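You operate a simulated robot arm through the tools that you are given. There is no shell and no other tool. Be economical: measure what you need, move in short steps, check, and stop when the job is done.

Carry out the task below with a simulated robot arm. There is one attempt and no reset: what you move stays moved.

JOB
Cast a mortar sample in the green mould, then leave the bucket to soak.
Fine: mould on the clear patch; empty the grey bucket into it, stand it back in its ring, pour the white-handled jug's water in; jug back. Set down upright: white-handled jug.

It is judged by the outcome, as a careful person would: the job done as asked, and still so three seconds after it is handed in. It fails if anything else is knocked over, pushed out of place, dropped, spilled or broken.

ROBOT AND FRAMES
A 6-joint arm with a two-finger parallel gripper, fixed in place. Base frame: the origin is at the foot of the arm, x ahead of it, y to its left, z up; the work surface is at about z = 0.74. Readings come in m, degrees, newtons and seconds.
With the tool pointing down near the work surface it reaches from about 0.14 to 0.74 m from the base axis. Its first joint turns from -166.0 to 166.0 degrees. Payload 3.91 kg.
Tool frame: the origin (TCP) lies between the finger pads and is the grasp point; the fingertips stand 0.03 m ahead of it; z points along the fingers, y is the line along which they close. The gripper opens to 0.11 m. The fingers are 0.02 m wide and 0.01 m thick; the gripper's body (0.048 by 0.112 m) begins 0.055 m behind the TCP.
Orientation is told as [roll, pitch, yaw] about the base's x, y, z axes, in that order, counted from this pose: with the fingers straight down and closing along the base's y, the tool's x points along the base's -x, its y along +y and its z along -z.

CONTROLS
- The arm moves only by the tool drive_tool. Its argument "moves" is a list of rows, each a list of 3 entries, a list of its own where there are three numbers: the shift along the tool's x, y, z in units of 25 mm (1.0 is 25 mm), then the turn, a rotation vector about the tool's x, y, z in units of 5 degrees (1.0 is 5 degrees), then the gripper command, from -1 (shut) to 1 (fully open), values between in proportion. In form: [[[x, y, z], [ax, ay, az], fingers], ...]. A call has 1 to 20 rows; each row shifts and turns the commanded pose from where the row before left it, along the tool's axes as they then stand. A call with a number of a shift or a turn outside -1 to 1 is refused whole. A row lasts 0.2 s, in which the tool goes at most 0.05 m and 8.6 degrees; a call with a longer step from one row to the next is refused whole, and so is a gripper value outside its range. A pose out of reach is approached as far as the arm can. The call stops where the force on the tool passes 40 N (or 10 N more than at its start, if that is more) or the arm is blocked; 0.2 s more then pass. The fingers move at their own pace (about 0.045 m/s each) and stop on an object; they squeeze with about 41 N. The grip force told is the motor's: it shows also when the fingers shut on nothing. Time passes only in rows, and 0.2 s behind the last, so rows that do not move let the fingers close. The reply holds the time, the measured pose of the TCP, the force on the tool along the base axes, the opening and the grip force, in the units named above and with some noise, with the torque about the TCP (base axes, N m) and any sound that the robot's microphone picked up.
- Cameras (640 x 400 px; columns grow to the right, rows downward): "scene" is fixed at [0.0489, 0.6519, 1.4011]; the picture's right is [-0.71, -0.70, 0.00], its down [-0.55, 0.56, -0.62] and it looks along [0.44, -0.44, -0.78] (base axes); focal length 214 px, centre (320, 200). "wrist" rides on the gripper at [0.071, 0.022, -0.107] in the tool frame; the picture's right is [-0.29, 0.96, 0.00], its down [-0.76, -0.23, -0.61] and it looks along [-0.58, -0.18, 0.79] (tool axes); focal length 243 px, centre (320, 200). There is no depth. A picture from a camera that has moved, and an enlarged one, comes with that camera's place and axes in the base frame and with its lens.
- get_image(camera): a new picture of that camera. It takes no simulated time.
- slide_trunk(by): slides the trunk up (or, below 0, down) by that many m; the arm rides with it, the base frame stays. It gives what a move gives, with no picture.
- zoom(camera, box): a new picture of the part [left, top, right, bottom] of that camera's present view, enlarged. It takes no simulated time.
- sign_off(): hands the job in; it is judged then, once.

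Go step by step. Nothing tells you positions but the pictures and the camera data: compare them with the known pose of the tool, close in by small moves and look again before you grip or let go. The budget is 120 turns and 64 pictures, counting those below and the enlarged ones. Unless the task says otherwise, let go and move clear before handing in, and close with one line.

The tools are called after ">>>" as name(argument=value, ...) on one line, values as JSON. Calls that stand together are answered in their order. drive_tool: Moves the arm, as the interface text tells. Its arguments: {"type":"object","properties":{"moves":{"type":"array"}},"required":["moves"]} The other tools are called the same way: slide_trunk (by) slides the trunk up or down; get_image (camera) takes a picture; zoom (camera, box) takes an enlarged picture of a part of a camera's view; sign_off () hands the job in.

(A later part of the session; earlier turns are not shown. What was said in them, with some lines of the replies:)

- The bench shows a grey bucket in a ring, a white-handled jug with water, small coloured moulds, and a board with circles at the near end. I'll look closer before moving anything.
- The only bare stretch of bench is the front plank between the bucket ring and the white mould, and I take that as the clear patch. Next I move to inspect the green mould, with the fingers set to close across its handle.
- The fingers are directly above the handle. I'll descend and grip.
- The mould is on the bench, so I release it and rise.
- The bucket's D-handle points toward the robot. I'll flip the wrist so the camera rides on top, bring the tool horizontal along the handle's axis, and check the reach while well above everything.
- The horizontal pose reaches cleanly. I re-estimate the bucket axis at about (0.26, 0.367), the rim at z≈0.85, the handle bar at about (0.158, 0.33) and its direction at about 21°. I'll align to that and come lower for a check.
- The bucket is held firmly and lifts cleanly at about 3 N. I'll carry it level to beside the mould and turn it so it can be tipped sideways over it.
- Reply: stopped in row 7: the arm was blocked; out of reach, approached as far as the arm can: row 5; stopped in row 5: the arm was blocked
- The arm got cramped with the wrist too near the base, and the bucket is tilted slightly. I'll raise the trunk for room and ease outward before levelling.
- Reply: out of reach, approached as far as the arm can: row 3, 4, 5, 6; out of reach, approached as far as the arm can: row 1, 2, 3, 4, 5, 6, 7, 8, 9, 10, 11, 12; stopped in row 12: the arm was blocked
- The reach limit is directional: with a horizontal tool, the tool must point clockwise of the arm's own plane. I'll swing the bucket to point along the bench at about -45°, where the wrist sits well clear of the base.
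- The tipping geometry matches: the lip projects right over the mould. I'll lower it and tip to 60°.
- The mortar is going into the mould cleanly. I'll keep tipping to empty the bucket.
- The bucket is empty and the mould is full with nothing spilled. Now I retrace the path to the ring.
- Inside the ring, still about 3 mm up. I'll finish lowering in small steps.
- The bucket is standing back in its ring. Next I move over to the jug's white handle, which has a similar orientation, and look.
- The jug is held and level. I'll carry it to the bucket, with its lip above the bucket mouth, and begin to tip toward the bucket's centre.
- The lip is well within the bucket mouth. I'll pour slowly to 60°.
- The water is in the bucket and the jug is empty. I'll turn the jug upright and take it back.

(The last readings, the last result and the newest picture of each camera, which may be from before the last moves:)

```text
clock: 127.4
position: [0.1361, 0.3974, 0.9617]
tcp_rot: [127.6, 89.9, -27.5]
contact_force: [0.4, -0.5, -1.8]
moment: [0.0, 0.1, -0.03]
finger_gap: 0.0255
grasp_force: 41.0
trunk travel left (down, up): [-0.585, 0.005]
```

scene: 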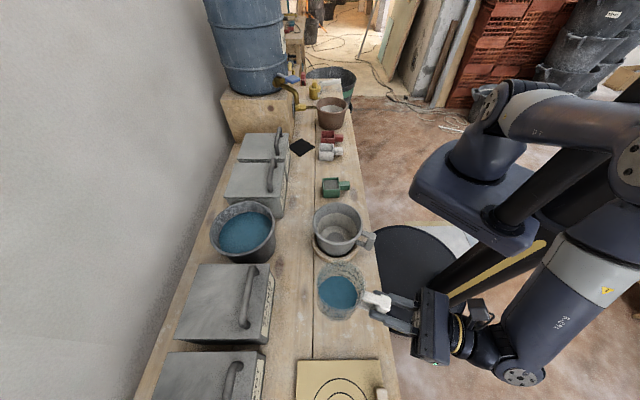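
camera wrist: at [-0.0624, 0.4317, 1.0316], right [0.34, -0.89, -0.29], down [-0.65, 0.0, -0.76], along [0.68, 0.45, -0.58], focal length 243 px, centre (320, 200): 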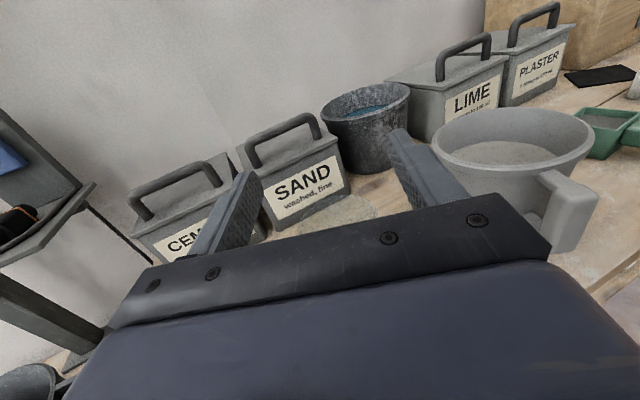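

>>> drive_tool(moves=[[[0, -0.35, -0.15], [0, 0, 0], -1], [[0, -0.65, -0.28], [0, 0, 0], -1], [[0, -0.9, -0.38], [0, 0, 0], -1], [[0, -0.9, -0.38], [0, 0, 0], -1], [[0, -0.9, -0.38], [0, 0, 0], -1], [[0, -0.85, -0.37], [0, 0, 0], -1], [[0, -0.6, -0.26], [0, 0, 0], -1], [[0, -0.35, -0.15], [0, 0, 0], -1], [[0, 0, 0], [0, 0, 0], -1], [[-0.7, 0, 0], [0, 0, 0], -1], [[-0.9, 0, 0], [0, 0, 0], -1], [[-0.9, 0, 0], [0, 0, 0], -1], [[-0.9, 0, 0], [0, 0, 0], -1], [[-0.9, 0, 0], [0, 0, 0], -1], [[-0.8, 0, 0], [0, 0, 0], -1], [[-0.5, 0, 0], [0, 0, 0], -1], [[-0.2, 0, 0], [0, 0, 0], -1], [[0, 0, 0], [0, 0, 0], -1]])

```text
clock: 131.2
position: [0.0252, 0.4967, 0.8158]
tcp_rot: [144.9, 89.9, -10.1]
contact_force: [-0.1, 0.6, -1.1]
moment: [-0.04, 0.11, 0.03]
finger_gap: 0.0256
grasp_force: 41.1
trunk travel left (down, up): [-0.585, 0.005]
```

>>> drive_tool(moves=[[[-0.16, 0, 0], [0, 0, 0], -1], [[0, 0, 0], [0, 0, 0], -1]])

>>> drive_tool(moves=[[[-0.06, 0, 0], [0, 0, 0], -1], [[0, 0, 0], [0, 0, 0], -1]])

```text
clock: 131.8
position: [0.0242, 0.4966, 0.8121]
tcp_rot: [138.7, 89.7, -16.2]
contact_force: [-0.9, 0.7, -1.6]
moment: [-0.04, 0.09, 0.01]
finger_gap: 0.0254
grasp_force: 41.3
trunk travel left (down, up): [-0.585, 0.005]
```

```text
clock: 132.4
position: [0.0251, 0.4962, 0.8094]
tcp_rot: [137.2, 89.9, -17.9]
contact_force: [-0.6, 0.0, -1.5]
moment: [-0.03, 0.11, 0.02]
finger_gap: 0.0255
grasp_force: 41.1
trunk travel left (down, up): [-0.585, 0.005]
```

>>> drive_tool(moves=[[[-0.04, 0, 0], [0, 0, 0], -1], [[0, 0, 0], [0, 0, 0], -1]])

```text
clock: 133.0
position: [0.0235, 0.497, 0.8096]
tcp_rot: [163.0, 89.8, 8.0]
contact_force: [-1.0, -1.3, 3.9]
moment: [0.23, -0.24, -0.07]
finger_gap: 0.0256
grasp_force: 40.9
trunk travel left (down, up): [-0.585, 0.005]
```

The jug is down on the bench. I'll release it and rise clear.

>>> drive_tool(moves=[[[0, 0, 0], [0, 0, 0], -0.4], [[0, 0, 0], [0, 0, 0], 0], [[0, 0, 0], [0, 0, 0], 0.1], [[0, 0, 0], [0, 0, 0], 0.1], [[0.4, 0, 0], [0, 0, 0], 0.1], [[0.8, 0, 0], [0, 0, 0], 0.1], [[0.9, 0, 0], [0, 0, 0], 0.1], [[0.9, 0, 0], [0, 0, 0], 0.1], [[0.9, 0, 0], [0, 0, 0], 0.1], [[0.9, 0, 0], [0, 0, 0], 0.1], [[0.9, 0, -0.5], [0, 0, 0], 0.1], [[0.5, 0, -0.8], [0, 0, 0], 0.1], [[0, 0, -0.8], [0, 0, 0], 0.1], [[0, 0, 0], [0, 0, 0], 0.1]])

>>> get_image(camera="scene")

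```text
clock: 136.0
position: [-0.0253, 0.4751, 0.9635]
tcp_rot: [142.5, 89.9, -12.4]
contact_force: [-0.4, -0.1, 0.4]
moment: [-0.02, 0.0, 0.03]
finger_gap: 0.0602
grasp_force: 0.1
trunk travel left (down, up): [-0.585, 0.005]
```

```text
1 pictures are left
```

scene: 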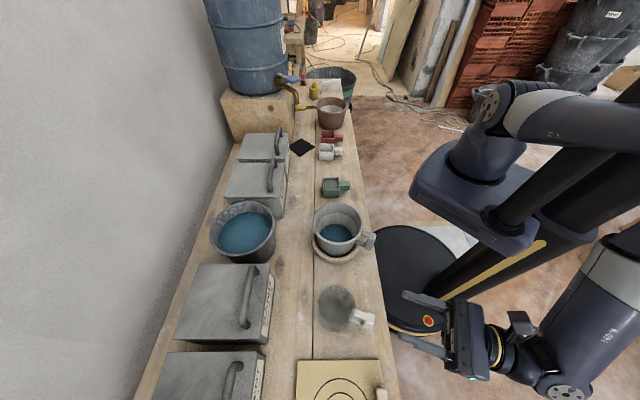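

The mould is filled on the clear stretch of bench, the bucket stands in its ring with the water in it, and the empty jug is upright where it came from. The arm is clear of everything, so I'm handing in.

>>> sign_off()

```text
The job is handed in.
```

I cast the mortar sample in the green mould. The grey bucket is back in its ring soaking in the jug's water, and the white-handled jug is upright in its place; I saw no spills in the last picture. No patch was marked, so I took "the clear patch" to be the bare bench between the bucket ring and the white mould.
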